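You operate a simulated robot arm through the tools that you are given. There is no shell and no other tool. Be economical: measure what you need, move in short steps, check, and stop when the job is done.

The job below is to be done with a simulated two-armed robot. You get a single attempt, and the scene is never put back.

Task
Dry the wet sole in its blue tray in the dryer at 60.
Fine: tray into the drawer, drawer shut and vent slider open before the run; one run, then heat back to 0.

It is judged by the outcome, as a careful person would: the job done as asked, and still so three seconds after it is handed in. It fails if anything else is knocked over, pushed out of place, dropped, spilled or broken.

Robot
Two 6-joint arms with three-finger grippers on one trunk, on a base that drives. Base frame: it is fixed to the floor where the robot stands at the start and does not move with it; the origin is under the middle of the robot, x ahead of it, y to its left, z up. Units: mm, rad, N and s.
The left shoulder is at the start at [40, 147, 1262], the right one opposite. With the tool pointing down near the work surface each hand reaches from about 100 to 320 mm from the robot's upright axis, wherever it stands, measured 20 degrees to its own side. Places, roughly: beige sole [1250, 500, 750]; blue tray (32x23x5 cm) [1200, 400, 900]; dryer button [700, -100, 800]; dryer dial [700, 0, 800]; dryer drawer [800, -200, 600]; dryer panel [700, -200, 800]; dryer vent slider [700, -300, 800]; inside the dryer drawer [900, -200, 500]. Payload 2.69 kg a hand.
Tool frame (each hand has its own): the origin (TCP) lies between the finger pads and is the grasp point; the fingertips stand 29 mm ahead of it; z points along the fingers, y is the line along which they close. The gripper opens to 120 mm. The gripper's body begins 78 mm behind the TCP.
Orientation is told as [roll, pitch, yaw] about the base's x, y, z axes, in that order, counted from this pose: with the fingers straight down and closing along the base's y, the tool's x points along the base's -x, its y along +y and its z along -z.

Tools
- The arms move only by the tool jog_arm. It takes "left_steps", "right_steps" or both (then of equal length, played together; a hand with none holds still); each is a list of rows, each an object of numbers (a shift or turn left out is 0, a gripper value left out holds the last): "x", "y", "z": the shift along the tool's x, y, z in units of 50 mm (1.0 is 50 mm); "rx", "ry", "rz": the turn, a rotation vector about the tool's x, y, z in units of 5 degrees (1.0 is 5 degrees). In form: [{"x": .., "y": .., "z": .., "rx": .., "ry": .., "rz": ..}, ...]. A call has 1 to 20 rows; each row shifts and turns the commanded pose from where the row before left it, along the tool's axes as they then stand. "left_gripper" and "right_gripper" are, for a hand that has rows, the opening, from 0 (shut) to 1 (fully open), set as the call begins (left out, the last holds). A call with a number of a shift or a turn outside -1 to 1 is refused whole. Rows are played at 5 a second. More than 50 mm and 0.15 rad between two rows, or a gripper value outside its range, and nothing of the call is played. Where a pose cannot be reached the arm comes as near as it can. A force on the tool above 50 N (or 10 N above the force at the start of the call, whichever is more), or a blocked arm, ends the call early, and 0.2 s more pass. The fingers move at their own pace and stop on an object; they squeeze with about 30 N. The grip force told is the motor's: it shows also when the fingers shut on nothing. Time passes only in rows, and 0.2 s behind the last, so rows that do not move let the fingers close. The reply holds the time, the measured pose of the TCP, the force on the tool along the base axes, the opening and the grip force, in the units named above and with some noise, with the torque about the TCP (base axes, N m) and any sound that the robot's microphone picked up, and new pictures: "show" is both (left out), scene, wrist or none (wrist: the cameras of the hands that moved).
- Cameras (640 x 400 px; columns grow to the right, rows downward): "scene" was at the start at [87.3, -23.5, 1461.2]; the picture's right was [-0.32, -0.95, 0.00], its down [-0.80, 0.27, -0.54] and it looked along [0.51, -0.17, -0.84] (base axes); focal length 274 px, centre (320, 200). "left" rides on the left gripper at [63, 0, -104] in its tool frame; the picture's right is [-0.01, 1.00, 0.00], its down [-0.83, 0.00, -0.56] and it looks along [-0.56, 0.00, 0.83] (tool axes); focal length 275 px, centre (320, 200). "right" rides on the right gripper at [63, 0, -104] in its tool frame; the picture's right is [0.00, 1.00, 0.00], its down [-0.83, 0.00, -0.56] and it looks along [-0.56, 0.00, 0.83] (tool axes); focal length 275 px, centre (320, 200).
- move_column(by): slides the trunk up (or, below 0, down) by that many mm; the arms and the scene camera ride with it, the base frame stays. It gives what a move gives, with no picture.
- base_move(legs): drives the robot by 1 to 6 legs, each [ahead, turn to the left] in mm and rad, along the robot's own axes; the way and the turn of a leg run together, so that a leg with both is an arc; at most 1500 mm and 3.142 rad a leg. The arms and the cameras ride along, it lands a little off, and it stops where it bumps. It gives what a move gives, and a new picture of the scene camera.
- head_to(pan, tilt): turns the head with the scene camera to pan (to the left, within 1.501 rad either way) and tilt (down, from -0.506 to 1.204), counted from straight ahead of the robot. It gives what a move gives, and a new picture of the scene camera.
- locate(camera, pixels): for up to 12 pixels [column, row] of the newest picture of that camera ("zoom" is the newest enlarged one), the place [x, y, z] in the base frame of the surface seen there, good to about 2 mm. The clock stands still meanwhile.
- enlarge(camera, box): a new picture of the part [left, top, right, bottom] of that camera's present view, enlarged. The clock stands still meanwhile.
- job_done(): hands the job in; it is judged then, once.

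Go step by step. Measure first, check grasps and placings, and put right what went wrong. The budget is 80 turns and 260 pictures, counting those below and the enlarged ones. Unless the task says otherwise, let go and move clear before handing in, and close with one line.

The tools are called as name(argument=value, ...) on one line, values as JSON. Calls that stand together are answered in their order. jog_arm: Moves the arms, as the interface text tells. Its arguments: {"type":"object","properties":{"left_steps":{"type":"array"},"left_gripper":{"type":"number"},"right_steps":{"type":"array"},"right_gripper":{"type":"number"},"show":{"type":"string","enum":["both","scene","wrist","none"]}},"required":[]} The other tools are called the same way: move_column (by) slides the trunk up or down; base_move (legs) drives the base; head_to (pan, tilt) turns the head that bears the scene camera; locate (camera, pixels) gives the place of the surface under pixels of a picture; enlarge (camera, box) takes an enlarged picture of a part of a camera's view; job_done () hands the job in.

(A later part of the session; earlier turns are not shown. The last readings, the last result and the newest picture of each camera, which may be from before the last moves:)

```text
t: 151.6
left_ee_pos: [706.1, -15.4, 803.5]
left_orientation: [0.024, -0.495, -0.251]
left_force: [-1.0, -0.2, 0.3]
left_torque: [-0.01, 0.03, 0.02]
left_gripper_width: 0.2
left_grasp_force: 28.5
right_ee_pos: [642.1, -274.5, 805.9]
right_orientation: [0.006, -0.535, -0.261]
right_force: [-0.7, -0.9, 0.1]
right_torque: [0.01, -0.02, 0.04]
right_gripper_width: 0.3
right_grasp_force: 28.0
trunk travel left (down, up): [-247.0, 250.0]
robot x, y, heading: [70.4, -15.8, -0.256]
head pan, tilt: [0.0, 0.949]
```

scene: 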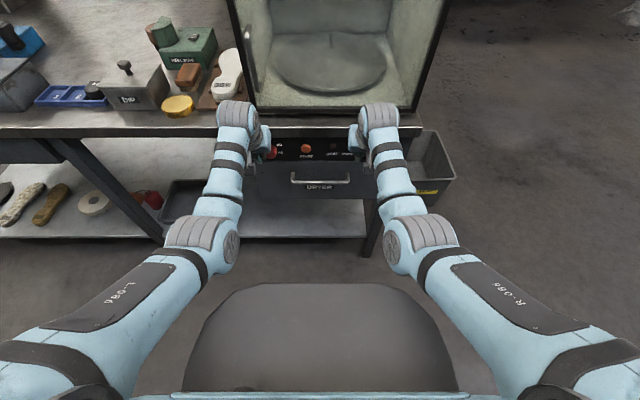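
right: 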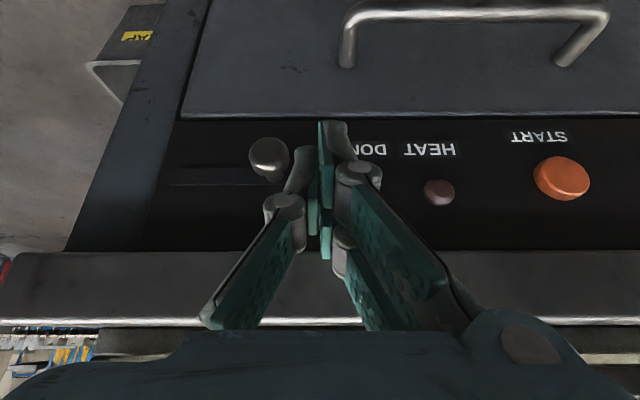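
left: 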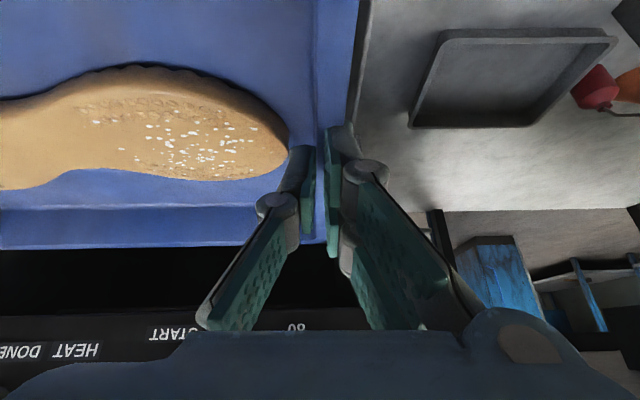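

The left hand bumped the dial (my oversight). I'll pull the left hand back and inspect the dial, keeping the right hand where it is.

jog_arm(left_steps=[{"x": 0.866, "z": -0.5}, {"x": 0.866, "z": -0.5}, {"x": 0.866, "z": -0.5}], show="scene")

enlarge(camera="scene", box=[250, 125, 370, 200])

locate(camera="right", pixels=[[268, 155], [288, 160], [262, 180], [178, 185], [270, 185], [220, 195]])

```text
t: 152.6
left_ee_pos: [580.3, 32.8, 829.0]
left_orientation: [0.072, -0.554, -0.261]
left_force: [0.3, -0.8, -0.8]
left_torque: [-0.04, 0.01, -0.01]
left_gripper_width: 0.0
left_grasp_force: 28.2
right_ee_pos: [642.6, -274.8, 804.8]
right_orientation: [0.006, -0.533, -0.262]
right_force: [-0.1, 0.2, 0.5]
right_torque: [-0.01, -0.02, 0.05]
right_gripper_width: 0.0
right_grasp_force: 28.4
trunk travel left (down, up): [-247.0, 250.0]
robot x, y, heading: [64.5, -14.1, -0.249]
head pan, tilt: [0.0, 0.949]
stopped in row 3 (left hand): the arm was blocked; the commanded pose is now the measured one
```

scene: 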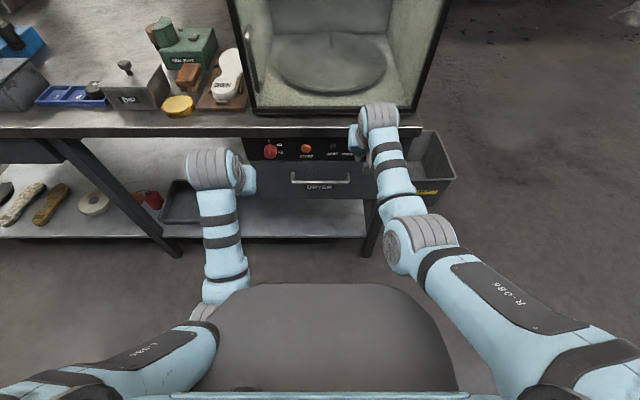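

```text
5.33 times, centred on (310, 162) of scene
```

zoom: 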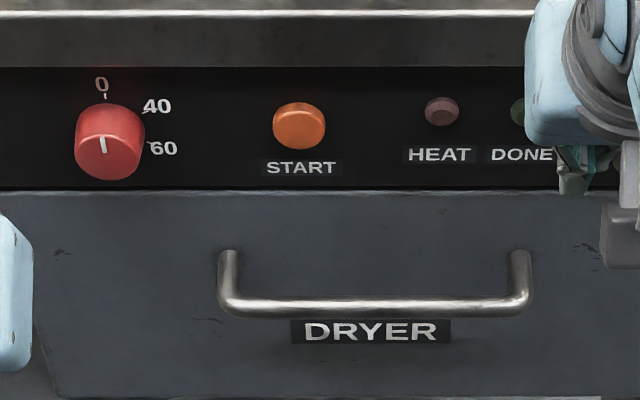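

```text
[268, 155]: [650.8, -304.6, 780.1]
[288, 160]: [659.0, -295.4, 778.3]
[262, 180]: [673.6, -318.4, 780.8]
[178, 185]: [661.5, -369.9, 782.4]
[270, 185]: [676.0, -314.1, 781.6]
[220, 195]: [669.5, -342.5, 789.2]
```

The dial is intact and still at 0. Slider stem is at lat -135, slot running to about -193. Moving the right tips 13 mm further in, then pushing the knob right along the slot.

jog_arm(right_steps=[{"x": -0.225, "z": 0.13}, {"y": -0.25}, {"y": -0.25}, {"y": -0.25}, {"y": -0.25}], show="wrist")

```text
t: 153.8
left_ee_pos: [576.4, 34.9, 829.9]
left_orientation: [0.07, -0.555, -0.258]
left_force: [-1.0, -0.6, 0.0]
left_torque: [0.02, -0.02, -0.02]
left_gripper_width: 0.0
left_grasp_force: 28.9
right_ee_pos: [641.0, -325.2, 808.0]
right_orientation: [0.006, -0.537, -0.259]
right_force: [-14.9, 12.6, 1.5]
right_torque: [0.16, 0.13, 0.34]
right_gripper_width: 0.0
right_grasp_force: 29.3
trunk travel left (down, up): [-247.0, 250.0]
robot x, y, heading: [66.8, -14.7, -0.255]
head pan, tilt: [0.0, 0.949]
```

right: 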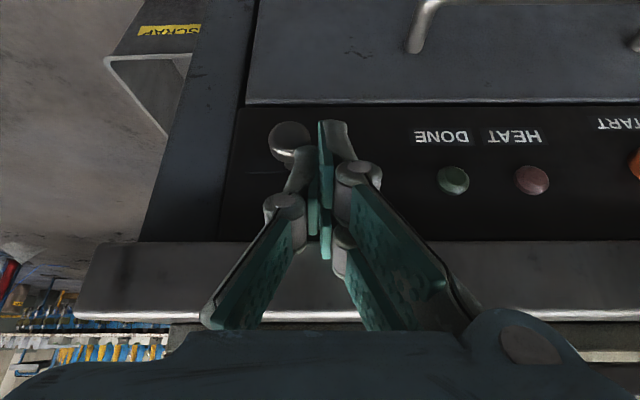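

The knob is moving with the finger, and the tips rub the panel slightly. Easing back 2 mm and continuing the push to the end of the slot.

jog_arm(right_steps=[{"x": 0.05, "z": -0.03}, {"y": -0.2}, {"y": -0.2}], show="wrist")

locate(camera="right", pixels=[[290, 138], [295, 158]])

```text
t: 154.6
left_ee_pos: [579.6, 38.5, 826.7]
left_orientation: [0.069, -0.551, -0.257]
left_force: [-0.5, 0.4, 0.0]
left_torque: [0.01, 0.0, -0.03]
left_gripper_width: 0.0
left_grasp_force: 28.3
right_ee_pos: [634.9, -342.8, 807.6]
right_orientation: [0.004, -0.537, -0.259]
right_force: [0.9, 10.9, 7.9]
right_torque: [0.22, -0.07, 0.08]
right_gripper_width: 0.1
right_grasp_force: 28.0
trunk travel left (down, up): [-247.0, 250.0]
robot x, y, heading: [70.1, -14.4, -0.25]
head pan, tilt: [0.0, 0.949]
```

right: 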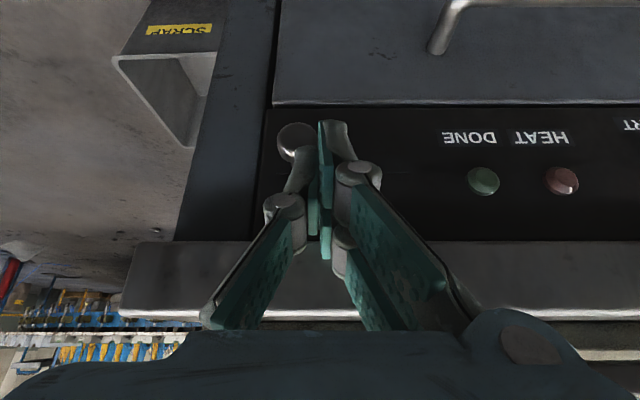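

```text
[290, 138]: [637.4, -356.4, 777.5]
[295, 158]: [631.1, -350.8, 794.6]
```

Knob is now at lat -186 (moved 54 mm). One more nudge to confirm it is at its end stop.

jog_arm(right_steps=[{"y": -0.1}, {"y": -0.1}], show="wrist")

locate(camera="right", pixels=[[290, 138], [294, 140]])

```text
t: 155.2
left_ee_pos: [577.0, 34.0, 829.5]
left_orientation: [0.071, -0.555, -0.259]
left_force: [0.6, -0.9, 0.4]
left_torque: [0.01, -0.02, 0.01]
left_gripper_width: 0.0
left_grasp_force: 28.9
right_ee_pos: [630.0, -354.3, 808.6]
right_orientation: [0.006, -0.538, -0.263]
right_force: [-7.1, 7.8, 15.1]
right_torque: [0.13, 0.04, 0.04]
right_gripper_width: 6.1
right_grasp_force: 28.4
trunk travel left (down, up): [-247.0, 250.0]
robot x, y, heading: [69.1, -16.5, -0.252]
head pan, tilt: [0.0, 0.949]
```

right: 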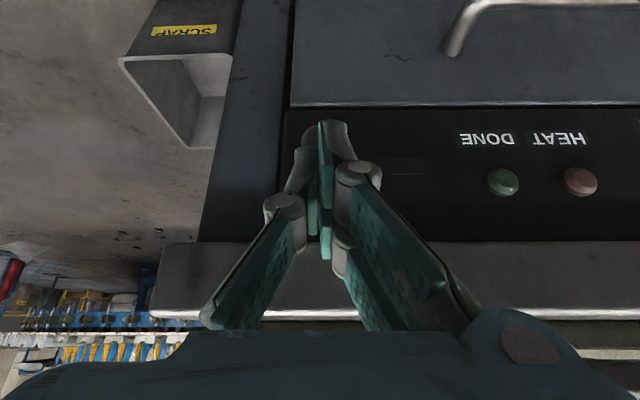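

```text
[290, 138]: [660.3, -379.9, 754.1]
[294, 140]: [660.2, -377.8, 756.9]
```

The fingers slid onto the knob (opening 6 mm), so the slider is at its stop. Backing the right hand straight off and checking.

jog_arm(right_steps=[{"x": 0.433, "z": -0.25}, {"x": 0.866, "z": -0.5}], show="wrist")

base_move(legs=[[-90, 0]])

enlarge(camera="scene", box=[230, 90, 420, 200])

```text
t: 155.8
left_ee_pos: [577.4, 33.4, 830.2]
left_orientation: [0.071, -0.552, -0.26]
left_force: [0.2, 0.4, 0.3]
left_torque: [0.0, -0.01, 0.01]
left_gripper_width: 0.0
left_grasp_force: 28.9
right_ee_pos: [556.0, -335.8, 806.3]
right_orientation: [0.005, -0.536, -0.26]
right_force: [-0.1, -0.5, -0.1]
right_torque: [0.04, -0.04, 0.02]
right_gripper_width: 0.0
right_grasp_force: 28.3
trunk travel left (down, up): [-247.0, 250.0]
robot x, y, heading: [68.6, -17.5, -0.253]
head pan, tilt: [0.0, 0.949]
```

right: 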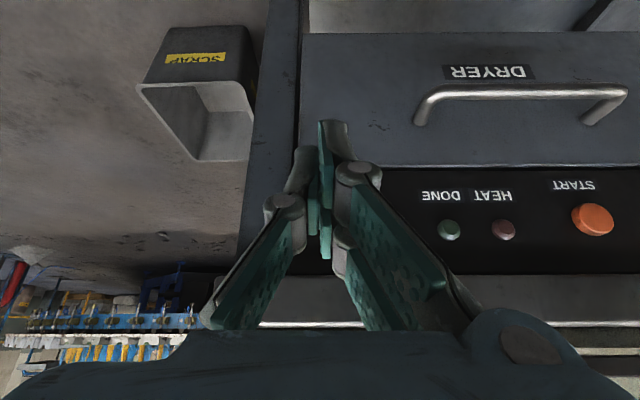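

```text
t: 156.9
left_ee_pos: [491.4, 54.4, 829.0]
left_orientation: [0.071, -0.551, -0.259]
left_force: [0.9, 0.6, 0.3]
left_torque: [-0.02, -0.03, -0.04]
left_gripper_width: 0.0
left_grasp_force: 28.5
right_ee_pos: [473.1, -311.4, 803.6]
right_orientation: [0.007, -0.533, -0.264]
right_force: [0.6, -0.9, 0.5]
right_torque: [-0.06, 0.05, -0.01]
right_gripper_width: 0.2
right_grasp_force: 28.5
trunk travel left (down, up): [-247.0, 250.0]
robot x, y, heading: [-16.5, 6.4, -0.252]
head pan, tilt: [0.0, 0.949]
```

scene: 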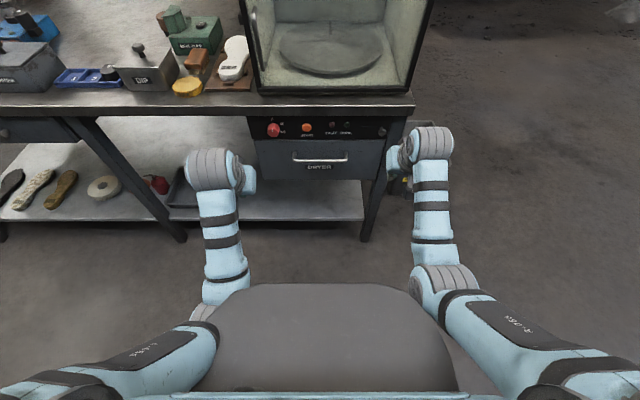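

```text
3.37 times, centred on (325, 145) of scene
```

zoom: 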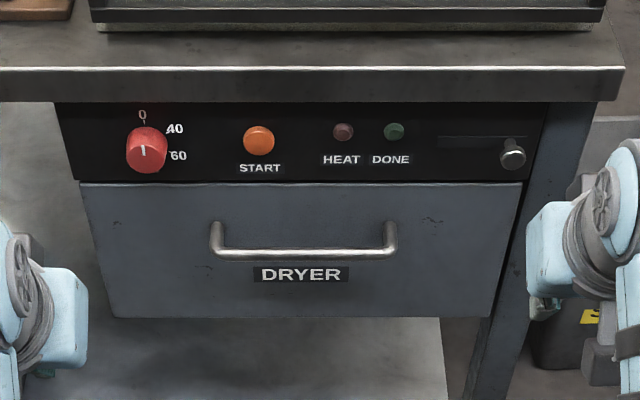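

The slider is now at the far right end and the drawer shut. Next the dial with the left hand: levelling it forward, opened to 60 mm, with some pre-roll to leave turning range.

jog_arm(left_steps=[{"z": 0.3, "x": -0.5}, {"ry": -0.97, "x": -0.31}, {"ry": -0.97, "x": -0.31}, {"ry": -0.97, "x": -0.31}, {"ry": -0.97, "x": -0.31}, {"ry": -0.97, "x": -0.31}, {"ry": -0.97, "x": -0.31}, {"ry": -0.97, "x": -0.31}, {"ry": -0.97, "x": -0.31}, {"ry": -0.97, "x": -0.31}, {"ry": -0.97, "x": -0.31}, {"ry": -0.97, "x": -0.31}, {"ry": -0.97, "x": -0.31}, {"z": 0.4}, {"z": 0.4}], left_gripper=0.5, show="scene")

```text
t: 160.1
left_ee_pos: [648.9, 9.3, 979.2]
left_orientation: [1.532, -1.512, -1.756]
left_force: [0.2, -0.2, -0.3]
left_torque: [-0.02, 0.03, 0.02]
left_gripper_width: 59.9
left_grasp_force: 0.1
right_ee_pos: [472.3, -312.0, 803.1]
right_orientation: [0.007, -0.535, -0.261]
right_force: [-0.7, 0.1, 0.7]
right_torque: [0.01, -0.01, 0.01]
right_gripper_width: 0.1
right_grasp_force: 28.3
trunk travel left (down, up): [-247.0, 250.0]
robot x, y, heading: [-18.5, 7.7, -0.25]
head pan, tilt: [0.0, 0.949]
```

scene: 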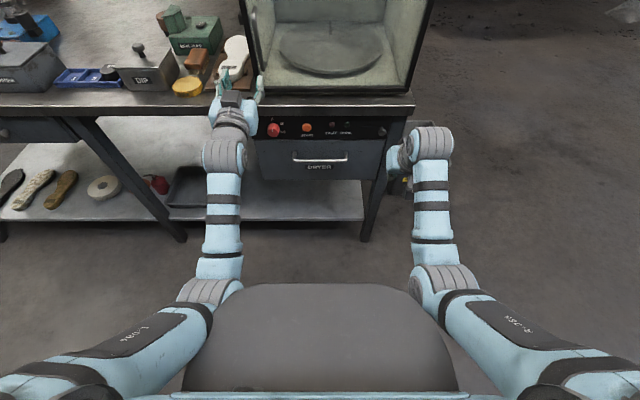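

The left hand is level and forward. Lowering to dial height, shifting 30 mm right, and pre-rolling -40°.

move_column(by=-201)

jog_arm(left_steps=[{"y": -0.6}, {"rz": -1}, {"rz": -1}, {"rz": -1}, {"rz": -1}, {"rz": -1}, {"rz": -1}, {"rz": -1}, {"rz": -1}], show="both")

enlarge(camera="scene", box=[240, 60, 360, 135])

```text
t: 162.3
left_ee_pos: [650.2, 10.1, 792.4]
left_orientation: [1.953, -1.509, -2.172]
left_force: [-0.2, 0.0, -0.8]
left_torque: [0.01, 0.01, -0.01]
left_gripper_width: 60.0
left_grasp_force: 0.1
right_ee_pos: [471.5, -311.7, 603.1]
right_orientation: [0.009, -0.533, -0.262]
right_force: [-0.1, 0.4, -0.1]
right_torque: [-0.04, -0.03, 0.02]
right_gripper_width: 0.2
right_grasp_force: 28.3
trunk travel left (down, up): [-46.0, 451.0]
robot x, y, heading: [-21.1, 6.3, -0.251]
head pan, tilt: [0.0, 0.949]
```

```text
t: 164.3
left_ee_pos: [644.8, -18.4, 788.2]
left_orientation: [-1.601, -0.932, 1.375]
left_force: [0.2, -0.5, -0.6]
left_torque: [0.01, -0.03, 0.04]
left_gripper_width: 60.5
left_grasp_force: 0.1
right_ee_pos: [471.3, -312.8, 603.6]
right_orientation: [0.007, -0.534, -0.262]
right_force: [0.1, -0.1, -0.7]
right_torque: [0.03, -0.01, 0.04]
right_gripper_width: 0.0
right_grasp_force: 28.7
trunk travel left (down, up): [-46.0, 451.0]
robot x, y, heading: [-19.6, 4.6, -0.256]
head pan, tilt: [0.0, 0.949]
```

scene: 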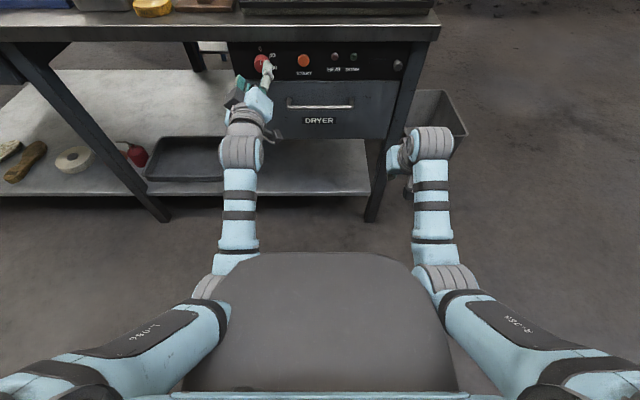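
left: 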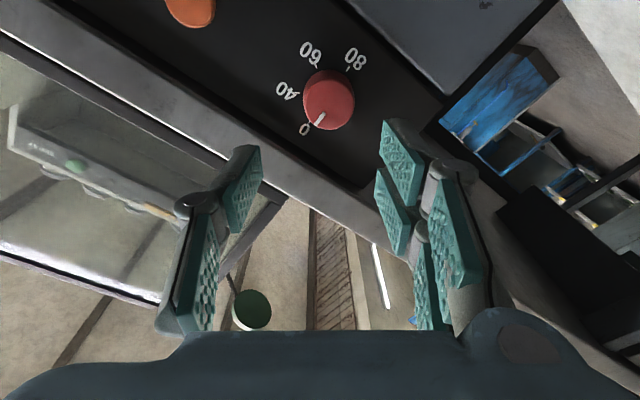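

```text
5.33 times, centred on (300, 98) of scene
```

zoom: 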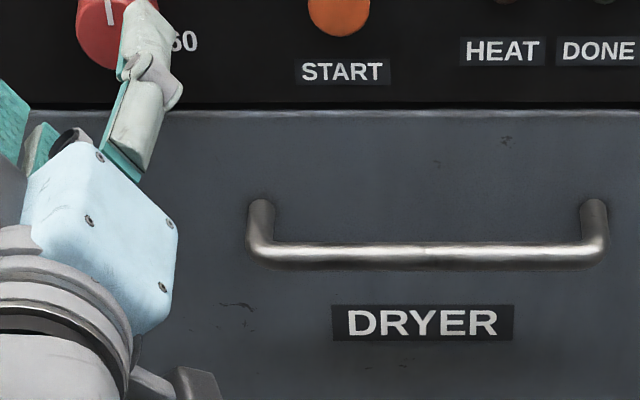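

Dial labels 0/40/60/80 appear about 60° apart, so 60 is ~120° clockwise from 0. Locating the dial precisely before gripping.

locate(camera="left", pixels=[[330, 92], [305, 95], [354, 100], [328, 72], [335, 125], [305, 128], [287, 93], [310, 52], [355, 58], [326, 115]])

enlarge(camera="left", box=[250, 30, 410, 150])

```text
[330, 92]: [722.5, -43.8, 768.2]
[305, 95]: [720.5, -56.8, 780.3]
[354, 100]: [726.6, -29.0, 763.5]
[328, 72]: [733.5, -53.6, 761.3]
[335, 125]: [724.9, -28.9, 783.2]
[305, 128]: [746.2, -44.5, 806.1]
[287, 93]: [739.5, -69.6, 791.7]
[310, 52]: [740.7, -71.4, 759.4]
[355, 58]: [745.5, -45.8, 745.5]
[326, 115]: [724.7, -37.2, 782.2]
```

```text
3.33 times, centred on (330, 90) of left
```

zoom: 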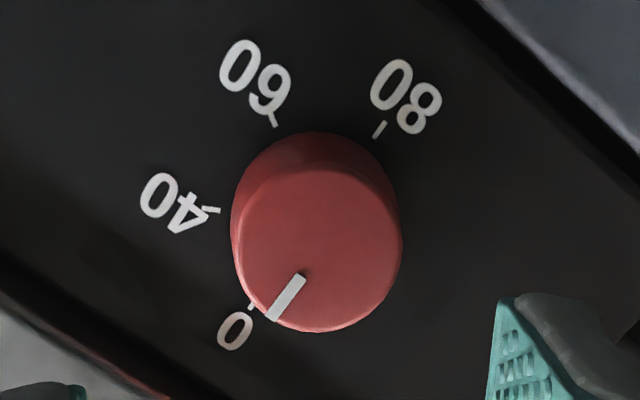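

Dial axis at lat≈142.5, z≈776; labels confirm 60 is 120° clockwise. Trim the hand down 12 mm and drive ahead 68 mm to straddle the dial.

jog_arm(left_steps=[{"x": 0.217, "y": 0.13}], show="none")

base_move(legs=[[67, 0]])

jog_arm(left_steps=[{}], show="wrist")

```text
t: 164.7
left_ee_pos: [645.8, -22.2, 785.1]
left_orientation: [-1.628, -0.93, 1.394]
left_force: [-0.4, -0.3, -0.3]
left_torque: [-0.01, -0.02, 0.01]
left_gripper_width: 60.3
left_grasp_force: 0.1
right_ee_pos: [471.3, -311.8, 602.7]
right_orientation: [0.008, -0.535, -0.261]
right_force: [-1.0, -0.2, 1.0]
right_torque: [0.02, -0.01, 0.02]
right_gripper_width: 0.0
right_grasp_force: 28.6
trunk travel left (down, up): [-46.0, 451.0]
robot x, y, heading: [-18.3, 9.2, -0.252]
head pan, tilt: [0.0, 0.949]
```

```text
t: 165.7
left_ee_pos: [709.0, -38.4, 783.7]
left_orientation: [-1.618, -0.929, 1.386]
left_force: [0.7, 0.0, -0.4]
left_torque: [-0.02, -0.06, 0.06]
left_gripper_width: 59.7
left_grasp_force: 0.0
right_ee_pos: [535.9, -329.5, 602.6]
right_orientation: [0.007, -0.532, -0.263]
right_force: [-0.6, -0.7, 0.3]
right_torque: [0.01, -0.02, 0.01]
right_gripper_width: 0.0
right_grasp_force: 28.6
trunk travel left (down, up): [-46.0, 451.0]
robot x, y, heading: [47.3, -10.5, -0.255]
head pan, tilt: [0.0, 0.949]
```

scene: 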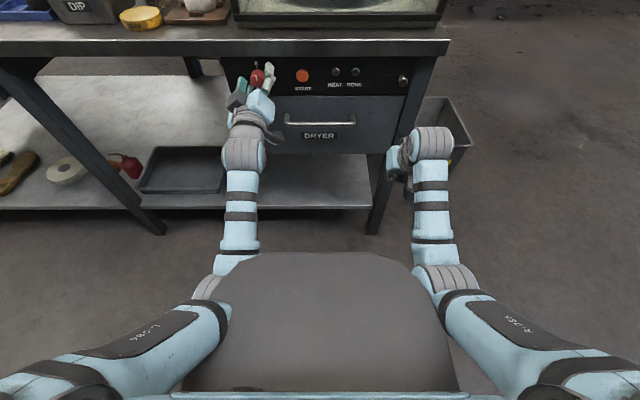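

```text
t: 166.1
left_ee_pos: [711.7, -40.3, 788.4]
left_orientation: [-1.636, -0.927, 1.4]
left_force: [0.0, 0.5, 0.2]
left_torque: [-0.01, -0.05, 0.03]
left_gripper_width: 60.1
left_grasp_force: 0.1
right_ee_pos: [536.0, -327.7, 602.2]
right_orientation: [0.007, -0.534, -0.261]
right_force: [0.6, 0.6, -0.7]
right_torque: [-0.04, 0.03, 0.01]
right_gripper_width: 0.2
right_grasp_force: 28.3
trunk travel left (down, up): [-46.0, 451.0]
robot x, y, heading: [41.5, -13.7, -0.254]
head pan, tilt: [0.0, 0.949]
```

left: 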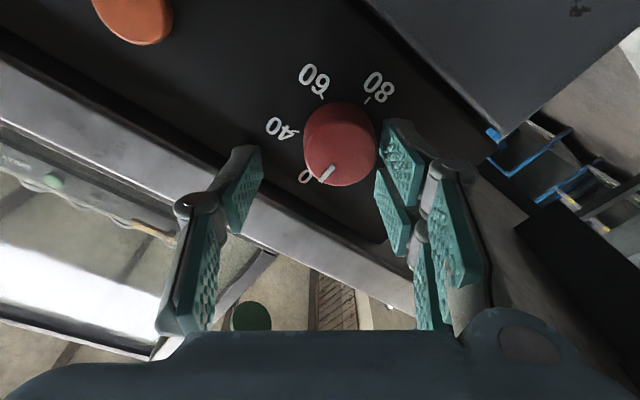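

The left hand rides ~12 mm high and drifts, likely with its elbow resting on the chassis. I'll back off, raise the trunk 40 mm and use a straighter arm.

base_move(legs=[[-110, 0]])

move_column(by=40)

jog_arm(left_steps=[{"x": 0.38, "y": 0.36, "z": 0.5}, {"x": 0.38, "y": 0.36, "z": 0.5}, {}], show="wrist")

```text
t: 167.2
left_ee_pos: [604.1, -10.8, 787.8]
left_orientation: [-1.635, -0.929, 1.399]
left_force: [-0.4, -0.3, 1.0]
left_torque: [-0.01, 0.02, 0.05]
left_gripper_width: 60.1
left_grasp_force: 0.0
right_ee_pos: [429.6, -302.0, 602.6]
right_orientation: [0.007, -0.536, -0.263]
right_force: [-0.9, -0.7, 0.2]
right_torque: [-0.01, -0.01, -0.03]
right_gripper_width: 0.0
right_grasp_force: 28.8
trunk travel left (down, up): [-46.0, 451.0]
robot x, y, heading: [-61.6, 18.7, -0.257]
head pan, tilt: [0.0, 0.949]
```

scene: 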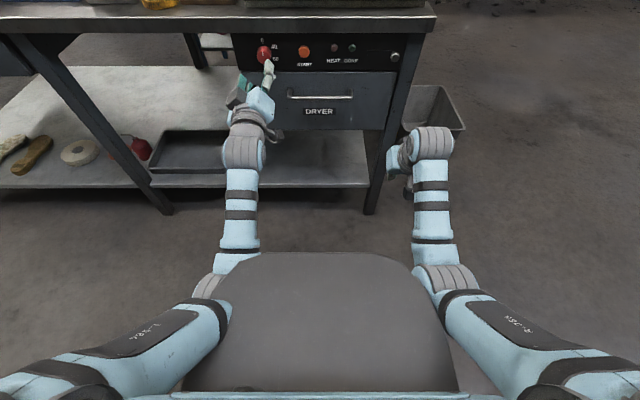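

```text
t: 168.1
left_ee_pos: [605.4, -10.8, 827.4]
left_orientation: [-1.631, -0.93, 1.397]
left_force: [0.0, -0.6, -0.4]
left_torque: [-0.04, 0.0, 0.02]
left_gripper_width: 59.9
left_grasp_force: 0.0
right_ee_pos: [429.2, -301.3, 641.4]
right_orientation: [0.007, -0.534, -0.263]
right_force: [0.4, -0.3, 0.5]
right_torque: [-0.01, 0.0, -0.02]
right_gripper_width: 0.0
right_grasp_force: 28.5
trunk travel left (down, up): [-86.0, 411.0]
robot x, y, heading: [-60.5, 18.9, -0.251]
head pan, tilt: [0.0, 0.949]
```

```text
t: 168.9
left_ee_pos: [656.3, -17.4, 778.1]
left_orientation: [-1.632, -0.928, 1.397]
left_force: [0.0, 0.3, 0.7]
left_torque: [-0.01, 0.0, 0.01]
left_gripper_width: 59.9
left_grasp_force: 0.1
right_ee_pos: [429.4, -300.7, 642.7]
right_orientation: [0.006, -0.535, -0.263]
right_force: [0.8, 0.6, 0.0]
right_torque: [0.0, 0.01, 0.01]
right_gripper_width: 0.1
right_grasp_force: 28.6
trunk travel left (down, up): [-86.0, 411.0]
robot x, y, heading: [-59.9, 17.5, -0.249]
head pan, tilt: [0.0, 0.949]
```

left: 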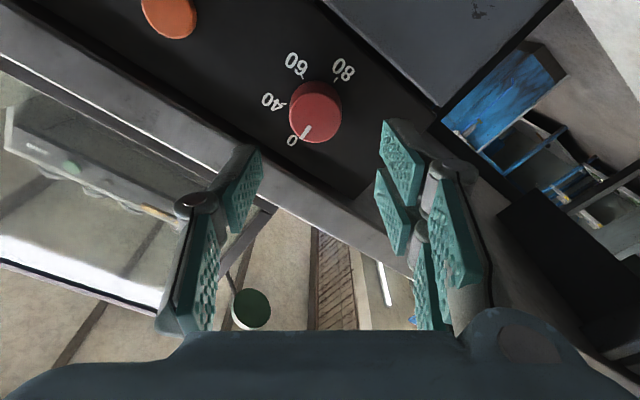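

Tracking properly now (z 778). Trim 6 mm right, then drive ahead 60 mm to straddle the dial.

jog_arm(left_steps=[{"x": 0.115, "y": -0.06}], show="none")

base_move(legs=[[60, 0]])

jog_arm(left_steps=[{}], show="wrist")

```text
t: 169.3
left_ee_pos: [655.2, -23.8, 773.4]
left_orientation: [-1.632, -0.931, 1.396]
left_force: [-0.4, -0.3, -0.4]
left_torque: [-0.01, -0.03, 0.01]
left_gripper_width: 60.0
left_grasp_force: 0.0
right_ee_pos: [430.2, -302.5, 642.7]
right_orientation: [0.007, -0.534, -0.263]
right_force: [-0.4, 0.4, 0.5]
right_torque: [0.06, 0.02, 0.0]
right_gripper_width: 0.0
right_grasp_force: 28.8
trunk travel left (down, up): [-86.0, 411.0]
robot x, y, heading: [-62.6, 18.6, -0.254]
head pan, tilt: [0.0, 0.949]
```

```text
t: 170.2
left_ee_pos: [713.3, -37.7, 773.8]
left_orientation: [-1.631, -0.931, 1.394]
left_force: [1.0, 0.1, -0.1]
left_torque: [-0.01, -0.05, 0.03]
left_gripper_width: 60.0
left_grasp_force: 0.0
right_ee_pos: [488.6, -316.2, 642.3]
right_orientation: [0.007, -0.533, -0.261]
right_force: [0.4, 0.6, -0.1]
right_torque: [0.0, 0.0, -0.02]
right_gripper_width: 0.0
right_grasp_force: 27.8
trunk travel left (down, up): [-86.0, 411.0]
robot x, y, heading: [0.5, 2.0, -0.252]
head pan, tilt: [0.0, 0.949]
```

scene: 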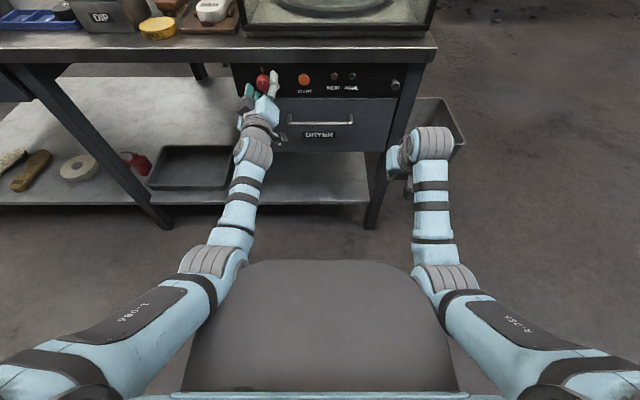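

```text
t: 170.7
left_ee_pos: [712.7, -37.5, 774.1]
left_orientation: [-1.634, -0.931, 1.397]
left_force: [-0.4, 0.2, 1.2]
left_torque: [0.0, 0.03, 0.0]
left_gripper_width: 59.9
left_grasp_force: 0.1
right_ee_pos: [488.8, -316.4, 643.8]
right_orientation: [0.005, -0.535, -0.261]
right_force: [-0.3, -0.3, -0.8]
right_torque: [-0.01, -0.01, 0.03]
right_gripper_width: 0.1
right_grasp_force: 28.7
trunk travel left (down, up): [-86.0, 411.0]
robot x, y, heading: [-3.7, -0.3, -0.251]
head pan, tilt: [0.0, 0.949]
```

left: 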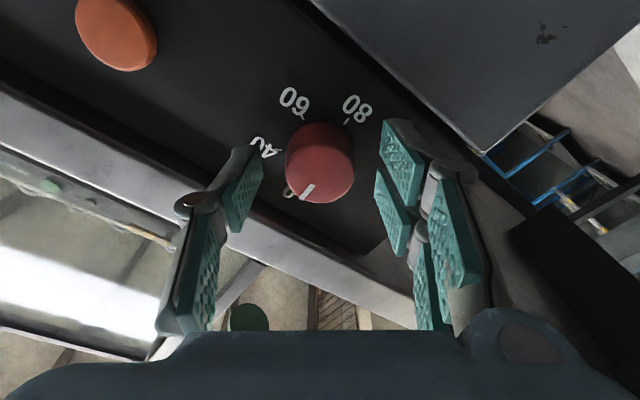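

The dial is centred between the fingers. Closing on it and turning clockwise 60° first.

jog_arm(left_steps=[{}, {}, {}], left_gripper=0, show="none")

jog_arm(left_steps=[{"rz": 1}, {"rz": 1}, {"rz": 1}, {"rz": 1}, {"rz": 1}, {"rz": 1}, {"rz": 1}, {"rz": 1}, {"rz": 1}, {"rz": 1}, {"rz": 1}, {"rz": 1}], show="wrist")

```text
t: 171.4
left_ee_pos: [713.2, -37.3, 775.3]
left_orientation: [-1.631, -0.93, 1.396]
left_force: [0.6, -1.3, 1.0]
left_torque: [0.04, 0.02, -0.08]
left_gripper_width: 34.4
left_grasp_force: 44.9
right_ee_pos: [487.7, -316.7, 643.0]
right_orientation: [0.007, -0.535, -0.263]
right_force: [-0.7, -0.4, -0.1]
right_torque: [0.0, 0.03, -0.01]
right_gripper_width: 0.0
right_grasp_force: 28.6
trunk travel left (down, up): [-86.0, 411.0]
robot x, y, heading: [-2.8, 0.1, -0.25]
head pan, tilt: [0.0, 0.949]
```

```text
t: 174.1
left_ee_pos: [712.8, -38.2, 775.6]
left_orientation: [1.66, -1.161, -1.877]
left_force: [-4.1, -3.5, -4.6]
left_torque: [-0.2, -0.73, -0.76]
left_gripper_width: 34.4
left_grasp_force: 45.4
right_ee_pos: [488.6, -316.6, 642.8]
right_orientation: [0.007, -0.535, -0.262]
right_force: [-0.4, -0.1, 0.2]
right_torque: [0.01, -0.01, 0.0]
right_gripper_width: 0.0
right_grasp_force: 28.2
trunk travel left (down, up): [-86.0, 411.0]
robot x, y, heading: [-5.2, 3.6, -0.251]
head pan, tilt: [0.0, 0.949]
```

left: 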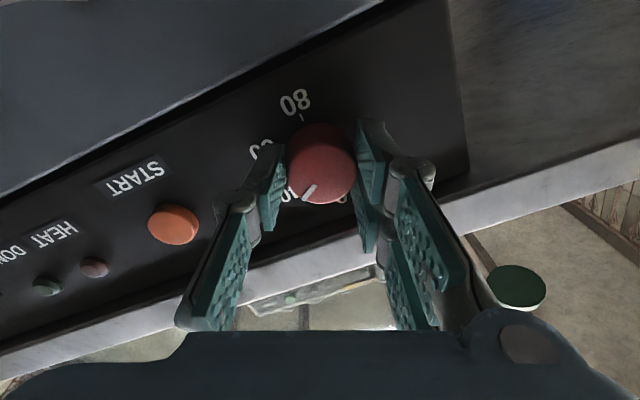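

The pointer turns with the hand and now lies at about 40. Turning another 60°.

jog_arm(left_steps=[{"rz": 1}, {"rz": 1}, {"rz": 1}, {"rz": 1}, {"rz": 1}, {"rz": 1}, {"rz": 1}, {"rz": 1}, {"rz": 1}, {"rz": 1}, {"rz": 1}, {"rz": 1}], show="wrist")

enlarge(camera="left", box=[240, 80, 400, 220])

```text
t: 176.7
left_ee_pos: [712.9, -39.0, 773.8]
left_orientation: [1.605, -0.116, -1.798]
left_force: [-15.2, -4.1, -11.8]
left_torque: [0.08, 0.03, -1.1]
left_gripper_width: 34.3
left_grasp_force: 45.3
right_ee_pos: [487.4, -317.0, 643.4]
right_orientation: [0.009, -0.534, -0.263]
right_force: [0.1, -0.4, 0.0]
right_torque: [-0.02, -0.01, -0.01]
right_gripper_width: 0.1
right_grasp_force: 27.9
trunk travel left (down, up): [-86.0, 411.0]
robot x, y, heading: [-1.5, 5.0, -0.246]
head pan, tilt: [0.0, 0.949]
```

left: 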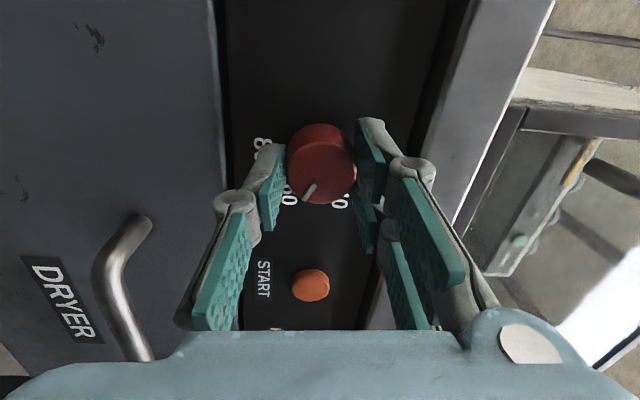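

```text
2.86 times, centred on (320, 150) of left
```

zoom: 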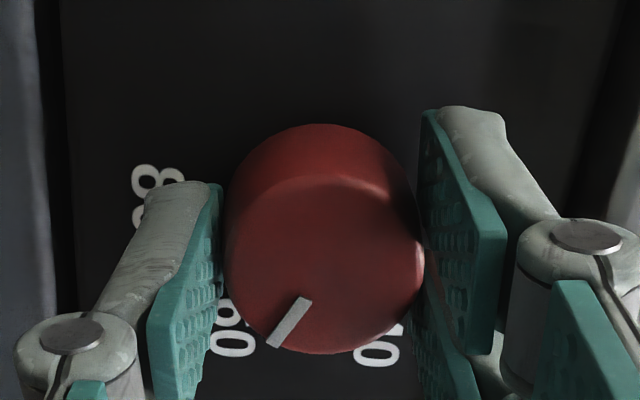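

The pointer points at the 60 label. Releasing and backing off to check against the tick.

jog_arm(left_steps=[{}, {}], left_gripper=0.5, show="none")

base_move(legs=[[-60, 0]])

enlarge(camera="left", box=[230, 20, 410, 180])

enlarge(camera="scene", box=[230, 50, 340, 120])

```text
t: 177.2
left_ee_pos: [713.5, -36.7, 775.6]
left_orientation: [1.609, -0.118, -1.798]
left_force: [-0.1, -0.9, 0.9]
left_torque: [-0.01, 0.02, 0.0]
left_gripper_width: 60.1
left_grasp_force: 0.1
right_ee_pos: [487.6, -315.9, 643.2]
right_orientation: [0.007, -0.533, -0.261]
right_force: [1.1, 0.4, 0.6]
right_torque: [0.01, -0.02, -0.05]
right_gripper_width: 0.1
right_grasp_force: 28.6
trunk travel left (down, up): [-86.0, 411.0]
robot x, y, heading: [-2.6, 3.1, -0.252]
head pan, tilt: [0.0, 0.949]
```

```text
t: 178.2
left_ee_pos: [655.3, -23.4, 777.2]
left_orientation: [1.608, -0.116, -1.799]
left_force: [0.0, 0.1, 0.3]
left_torque: [0.01, 0.04, 0.0]
left_gripper_width: 60.0
left_grasp_force: 0.0
right_ee_pos: [428.4, -301.7, 642.8]
right_orientation: [0.007, -0.536, -0.262]
right_force: [0.1, 0.6, -0.6]
right_torque: [-0.01, -0.01, 0.01]
right_gripper_width: 0.0
right_grasp_force: 28.7
trunk travel left (down, up): [-86.0, 411.0]
robot x, y, heading: [-63.6, 17.4, -0.25]
head pan, tilt: [0.0, 0.949]
```

scene: 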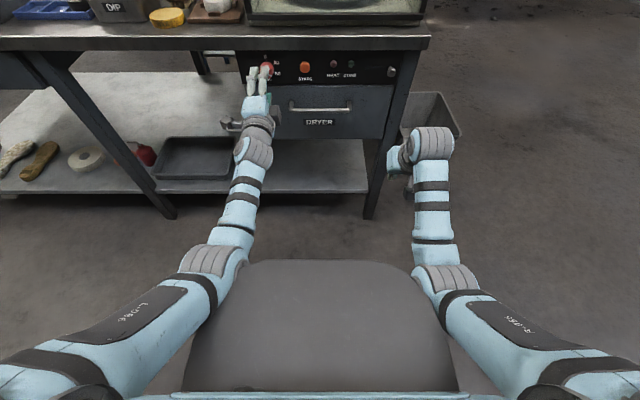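

```text
2.50 times, centred on (320, 100) of left
```

zoom: 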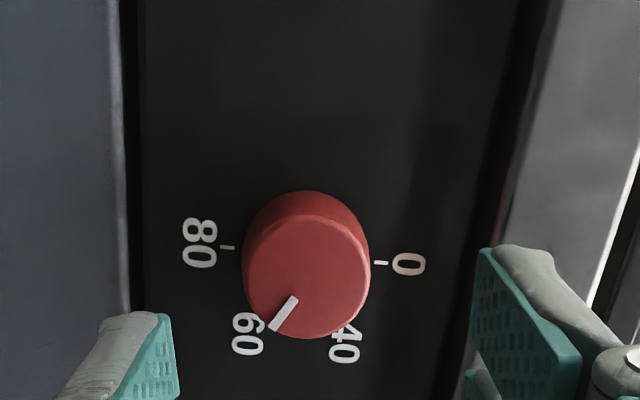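

```text
5.71 times, centred on (285, 85) of scene
```

zoom: 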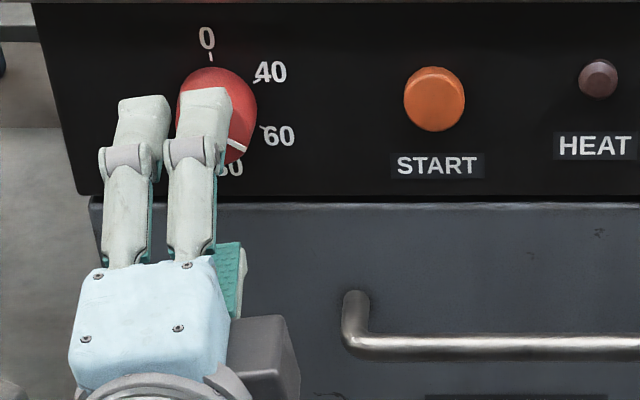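

Pointer reads 60 (≈117–120° in the wrist view). Now START (lat 40.6, z≈785): shutting the left fingers and shifting 100 mm right.

jog_arm(left_steps=[{"x": -0.5, "y": 0.04}, {"x": -0.5, "y": 0.04}, {"x": -0.5, "y": 0.04}, {"x": -0.5, "y": 0.04}], left_gripper=0, show="wrist")

locate(camera="left", pixels=[[320, 130], [310, 150], [330, 110]])

```text
t: 179.2
left_ee_pos: [636.3, -109.7, 792.1]
left_orientation: [1.607, -0.107, -1.786]
left_force: [-0.1, 0.9, 0.0]
left_torque: [0.01, 0.01, -0.03]
left_gripper_width: 0.0
left_grasp_force: 28.6
right_ee_pos: [429.6, -302.0, 642.1]
right_orientation: [0.006, -0.534, -0.262]
right_force: [-0.3, 0.3, -0.6]
right_torque: [0.0, -0.04, 0.02]
right_gripper_width: 0.0
right_grasp_force: 28.1
trunk travel left (down, up): [-86.0, 411.0]
robot x, y, heading: [-62.8, 20.0, -0.252]
head pan, tilt: [0.0, 0.949]
```

left: 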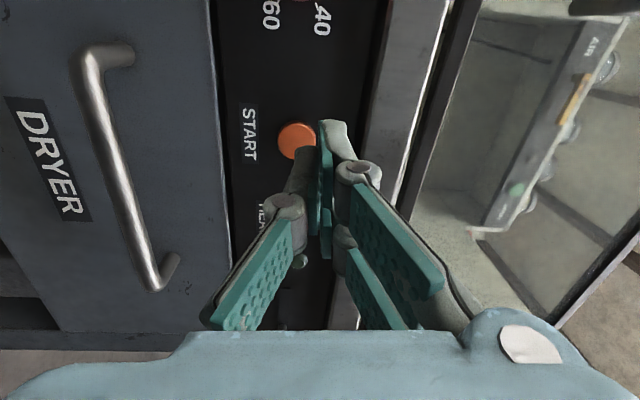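

```text
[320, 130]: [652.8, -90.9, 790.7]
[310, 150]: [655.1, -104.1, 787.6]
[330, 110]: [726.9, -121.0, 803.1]
```

Tips are ~12 mm left and a few mm high of the button seen at (296,140). Measuring it and trimming.

locate(camera="left", pixels=[[296, 128], [290, 140], [300, 138], [284, 148]])

jog_arm(left_steps=[{"x": -0.25, "y": -0.18}], show="wrist")

```text
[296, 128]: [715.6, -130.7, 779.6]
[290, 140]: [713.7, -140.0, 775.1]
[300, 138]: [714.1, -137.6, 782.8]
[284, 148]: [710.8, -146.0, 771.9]
```

```text
t: 179.6
left_ee_pos: [635.3, -121.6, 785.4]
left_orientation: [1.608, -0.102, -1.783]
left_force: [0.0, -0.2, 0.1]
left_torque: [-0.02, 0.0, 0.03]
left_gripper_width: 0.2
left_grasp_force: 28.9
right_ee_pos: [430.2, -302.3, 642.2]
right_orientation: [0.007, -0.534, -0.261]
right_force: [-0.1, 0.0, 1.7]
right_torque: [0.0, -0.01, -0.03]
right_gripper_width: 0.0
right_grasp_force: 28.4
trunk travel left (down, up): [-86.0, 411.0]
robot x, y, heading: [-58.0, 22.2, -0.255]
head pan, tilt: [0.0, 0.949]
```

left: 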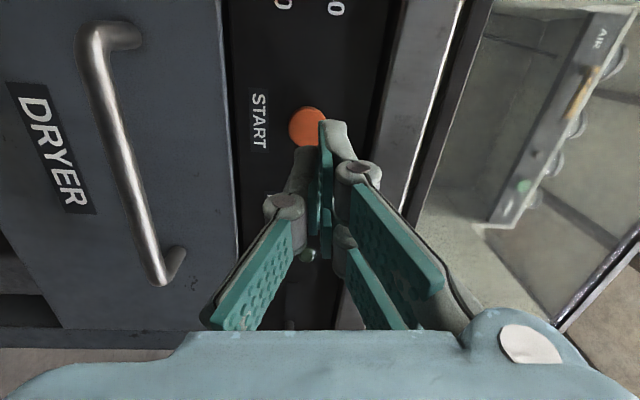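

Button centre ≈ lat 42, z 777, front f≈726. Lowering 9 mm and approaching to ~6 mm short.

jog_arm(left_steps=[{"y": -0.18}], show="none")

base_move(legs=[[44, 0]])

jog_arm(left_steps=[{}], show="wrist")

```text
t: 180.0
left_ee_pos: [634.9, -125.1, 777.5]
left_orientation: [1.608, -0.11, -1.789]
left_force: [-0.4, -0.3, -0.2]
left_torque: [0.03, -0.01, -0.02]
left_gripper_width: 0.1
left_grasp_force: 28.7
right_ee_pos: [429.4, -301.5, 643.4]
right_orientation: [0.007, -0.535, -0.261]
right_force: [0.3, -0.3, -0.2]
right_torque: [-0.04, 0.0, -0.01]
right_gripper_width: 0.0
right_grasp_force: 28.5
trunk travel left (down, up): [-86.0, 411.0]
robot x, y, heading: [-62.1, 15.5, -0.255]
head pan, tilt: [0.0, 0.949]
```

```text
t: 180.9
left_ee_pos: [677.3, -137.8, 777.5]
left_orientation: [1.608, -0.108, -1.791]
left_force: [0.0, -0.3, -0.3]
left_torque: [-0.01, -0.03, 0.0]
left_gripper_width: 0.0
left_grasp_force: 28.1
right_ee_pos: [472.7, -314.5, 642.5]
right_orientation: [0.008, -0.533, -0.262]
right_force: [-0.1, -0.2, -0.5]
right_torque: [-0.01, -0.01, 0.01]
right_gripper_width: 0.0
right_grasp_force: 28.6
trunk travel left (down, up): [-86.0, 411.0]
robot x, y, heading: [-17.1, 7.7, -0.255]
head pan, tilt: [0.0, 0.949]
```

scene: 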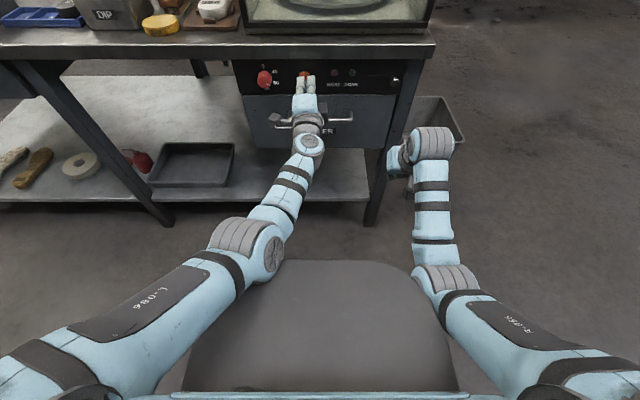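

```text
t: 181.3
left_ee_pos: [678.7, -133.9, 779.4]
left_orientation: [1.613, -0.107, -1.788]
left_force: [-0.7, -0.7, -0.7]
left_torque: [0.01, 0.02, 0.02]
left_gripper_width: 0.0
left_grasp_force: 28.2
right_ee_pos: [471.7, -312.5, 642.6]
right_orientation: [0.007, -0.535, -0.261]
right_force: [-0.2, 0.2, 0.4]
right_torque: [-0.01, -0.01, 0.06]
right_gripper_width: 0.1
right_grasp_force: 28.7
trunk travel left (down, up): [-86.0, 411.0]
robot x, y, heading: [-18.7, 6.0, -0.252]
head pan, tilt: [0.0, 0.949]
5 turns are left
```

left: 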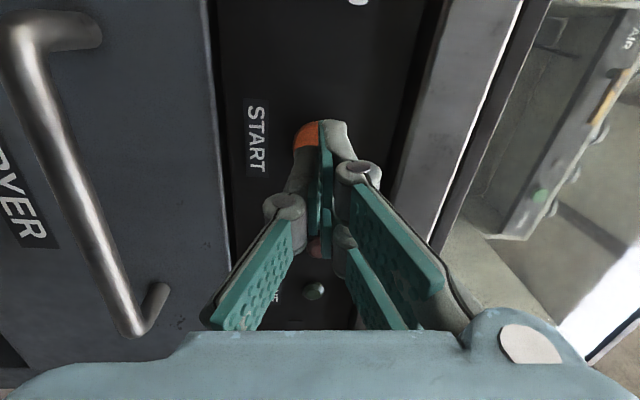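

The tips are ~6 mm short of START. Pressing it once, retracting, moving over toward the dial, and waiting while watching the lights.

jog_arm(left_steps=[{"z": 0.1}, {"z": 0.1}, {"z": 0.08}], show="none")

jog_arm(left_steps=[{"z": -0.5}, {"z": -0.5}], show="scene")

enlarge(camera="scene", box=[240, 40, 420, 150])

jog_arm(left_steps=[{"x": 0.51}, {"x": 0.51}, {"x": 0.51}, {"x": 0.51, "y": -0.06}, {}, {}], left_gripper=0.5, show="none")

jog_arm(left_steps=[{}, {}, {}, {}, {}, {}, {}, {}, {}, {}, {}, {}, {}, {}, {}, {}, {}, {}, {}, {}], show="none")

jog_arm(left_steps=[{}, {}, {}, {}, {}, {}, {}, {}, {}, {}, {}, {}, {}, {}, {}, {}, {}, {}, {}, {}], show="both")

enlarge(camera="scene", box=[240, 40, 420, 150])

locate(camera="left", pixels=[[320, 100], [320, 120], [310, 110]])

```text
t: 182.1
left_ee_pos: [689.5, -141.5, 779.3]
left_orientation: [1.611, -0.108, -1.792]
left_force: [-2.8, 0.4, -0.1]
left_torque: [0.03, -0.03, -0.09]
left_gripper_width: 0.0
left_grasp_force: 28.8
right_ee_pos: [472.5, -313.8, 643.7]
right_orientation: [0.007, -0.534, -0.262]
right_force: [0.3, 0.2, -0.1]
right_torque: [-0.04, 0.01, -0.01]
right_gripper_width: 0.0
right_grasp_force: 28.7
trunk travel left (down, up): [-86.0, 411.0]
robot x, y, heading: [-23.8, 7.2, -0.25]
head pan, tilt: [0.0, 0.949]
heard: click
```

```text
t: 182.9
left_ee_pos: [672.3, -85.9, 782.6]
left_orientation: [1.642, -0.05, -1.745]
left_force: [-0.2, 0.5, 0.1]
left_torque: [0.02, 0.02, -0.01]
left_gripper_width: 0.0
left_grasp_force: 28.1
left hand out of reach, approached as far as the arm can: row 2
right_ee_pos: [471.1, -312.7, 641.3]
right_orientation: [0.006, -0.535, -0.261]
right_force: [-0.2, -0.8, -0.1]
right_torque: [0.02, -0.01, -0.02]
right_gripper_width: 0.0
right_grasp_force: 29.1
trunk travel left (down, up): [-86.0, 411.0]
robot x, y, heading: [-17.7, 10.0, -0.252]
head pan, tilt: [0.0, 0.949]
stopped in row 2 (left hand): the arm was blocked; the commanded pose is now the measured one
```

scene: 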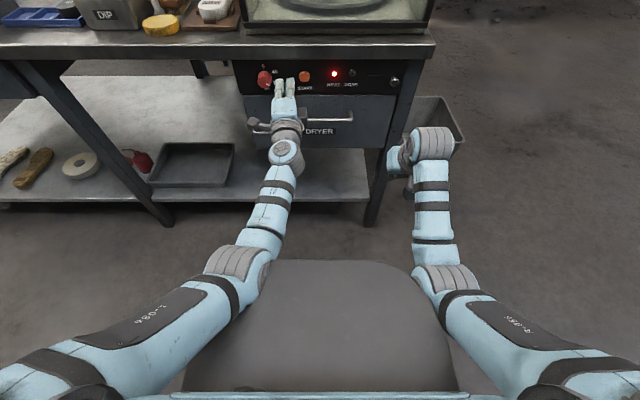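

```text
3.56 times, centred on (330, 95) of scene
```

zoom: 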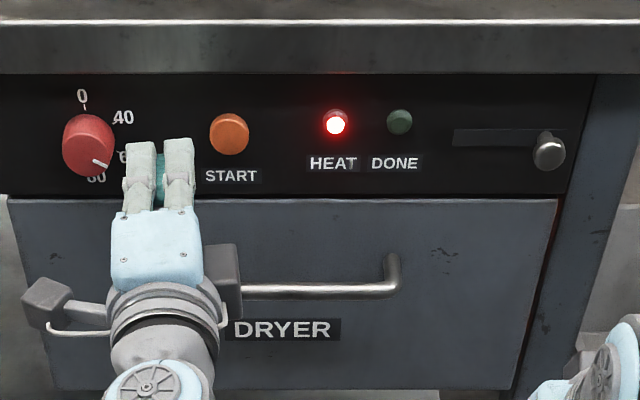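

```text
t: 184.3
left_ee_pos: [689.2, 11.8, 772.9]
left_orientation: [1.638, -0.057, -1.751]
left_force: [-0.1, 0.4, 0.5]
left_torque: [0.0, 0.02, 0.01]
left_gripper_width: 59.7
left_grasp_force: 0.0
right_ee_pos: [472.5, -313.3, 642.5]
right_orientation: [0.008, -0.535, -0.264]
right_force: [-0.1, 0.8, -0.1]
right_torque: [0.02, 0.0, -0.02]
right_gripper_width: 0.0
right_grasp_force: 28.7
trunk travel left (down, up): [-86.0, 411.0]
robot x, y, heading: [-18.5, 5.6, -0.247]
head pan, tilt: [0.0, 0.949]
```

```text
t: 188.5
left_ee_pos: [688.5, 12.0, 772.2]
left_orientation: [1.636, -0.058, -1.749]
left_force: [0.8, 0.1, 0.9]
left_torque: [0.01, 0.0, 0.03]
left_gripper_width: 59.9
left_grasp_force: 0.0
right_ee_pos: [471.9, -312.7, 643.1]
right_orientation: [0.007, -0.534, -0.261]
right_force: [0.5, 0.3, -0.1]
right_torque: [0.0, 0.01, 0.02]
right_gripper_width: 0.0
right_grasp_force: 28.8
trunk travel left (down, up): [-86.0, 411.0]
robot x, y, heading: [-20.0, 9.7, -0.252]
head pan, tilt: [0.0, 0.949]
```

```text
t: 192.7
left_ee_pos: [688.5, 9.8, 773.0]
left_orientation: [1.636, -0.057, -1.751]
left_force: [0.0, 0.2, 0.6]
left_torque: [0.05, 0.03, 0.01]
left_gripper_width: 59.9
left_grasp_force: 0.1
right_ee_pos: [472.4, -313.1, 642.9]
right_orientation: [0.006, -0.534, -0.262]
right_force: [1.2, -0.1, 0.4]
right_torque: [-0.02, 0.0, 0.0]
right_gripper_width: 0.3
right_grasp_force: 28.3
trunk travel left (down, up): [-86.0, 411.0]
robot x, y, heading: [-12.5, 6.3, -0.253]
head pan, tilt: [0.0, 0.949]
```

scene: 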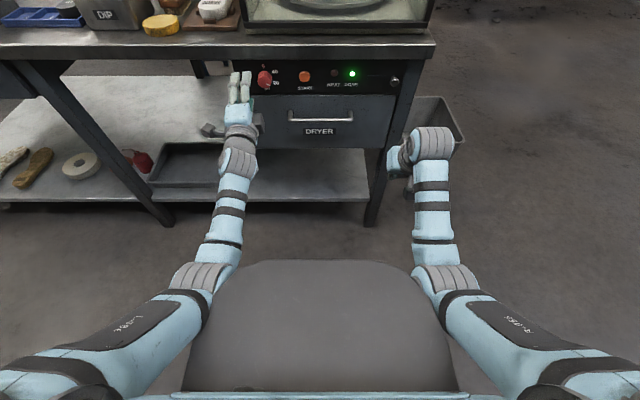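
left: 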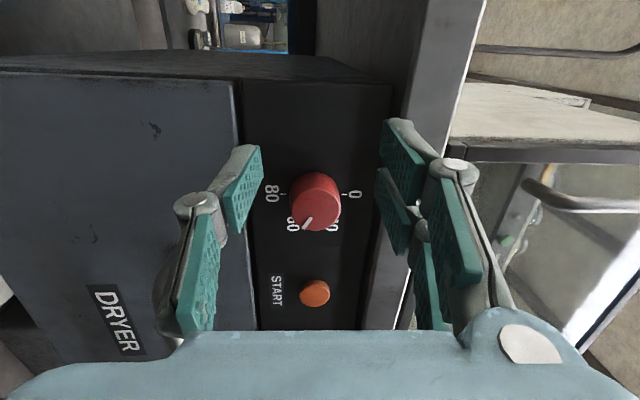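

```text
3.56 times, centred on (330, 95) of scene
```

zoom: 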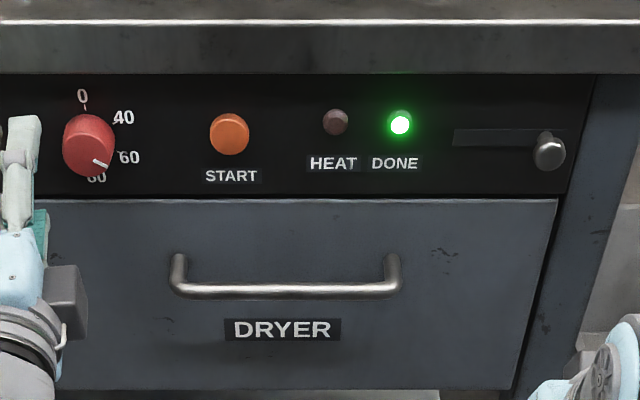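

```text
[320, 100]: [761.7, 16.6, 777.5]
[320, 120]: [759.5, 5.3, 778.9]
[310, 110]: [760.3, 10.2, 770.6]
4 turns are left
```

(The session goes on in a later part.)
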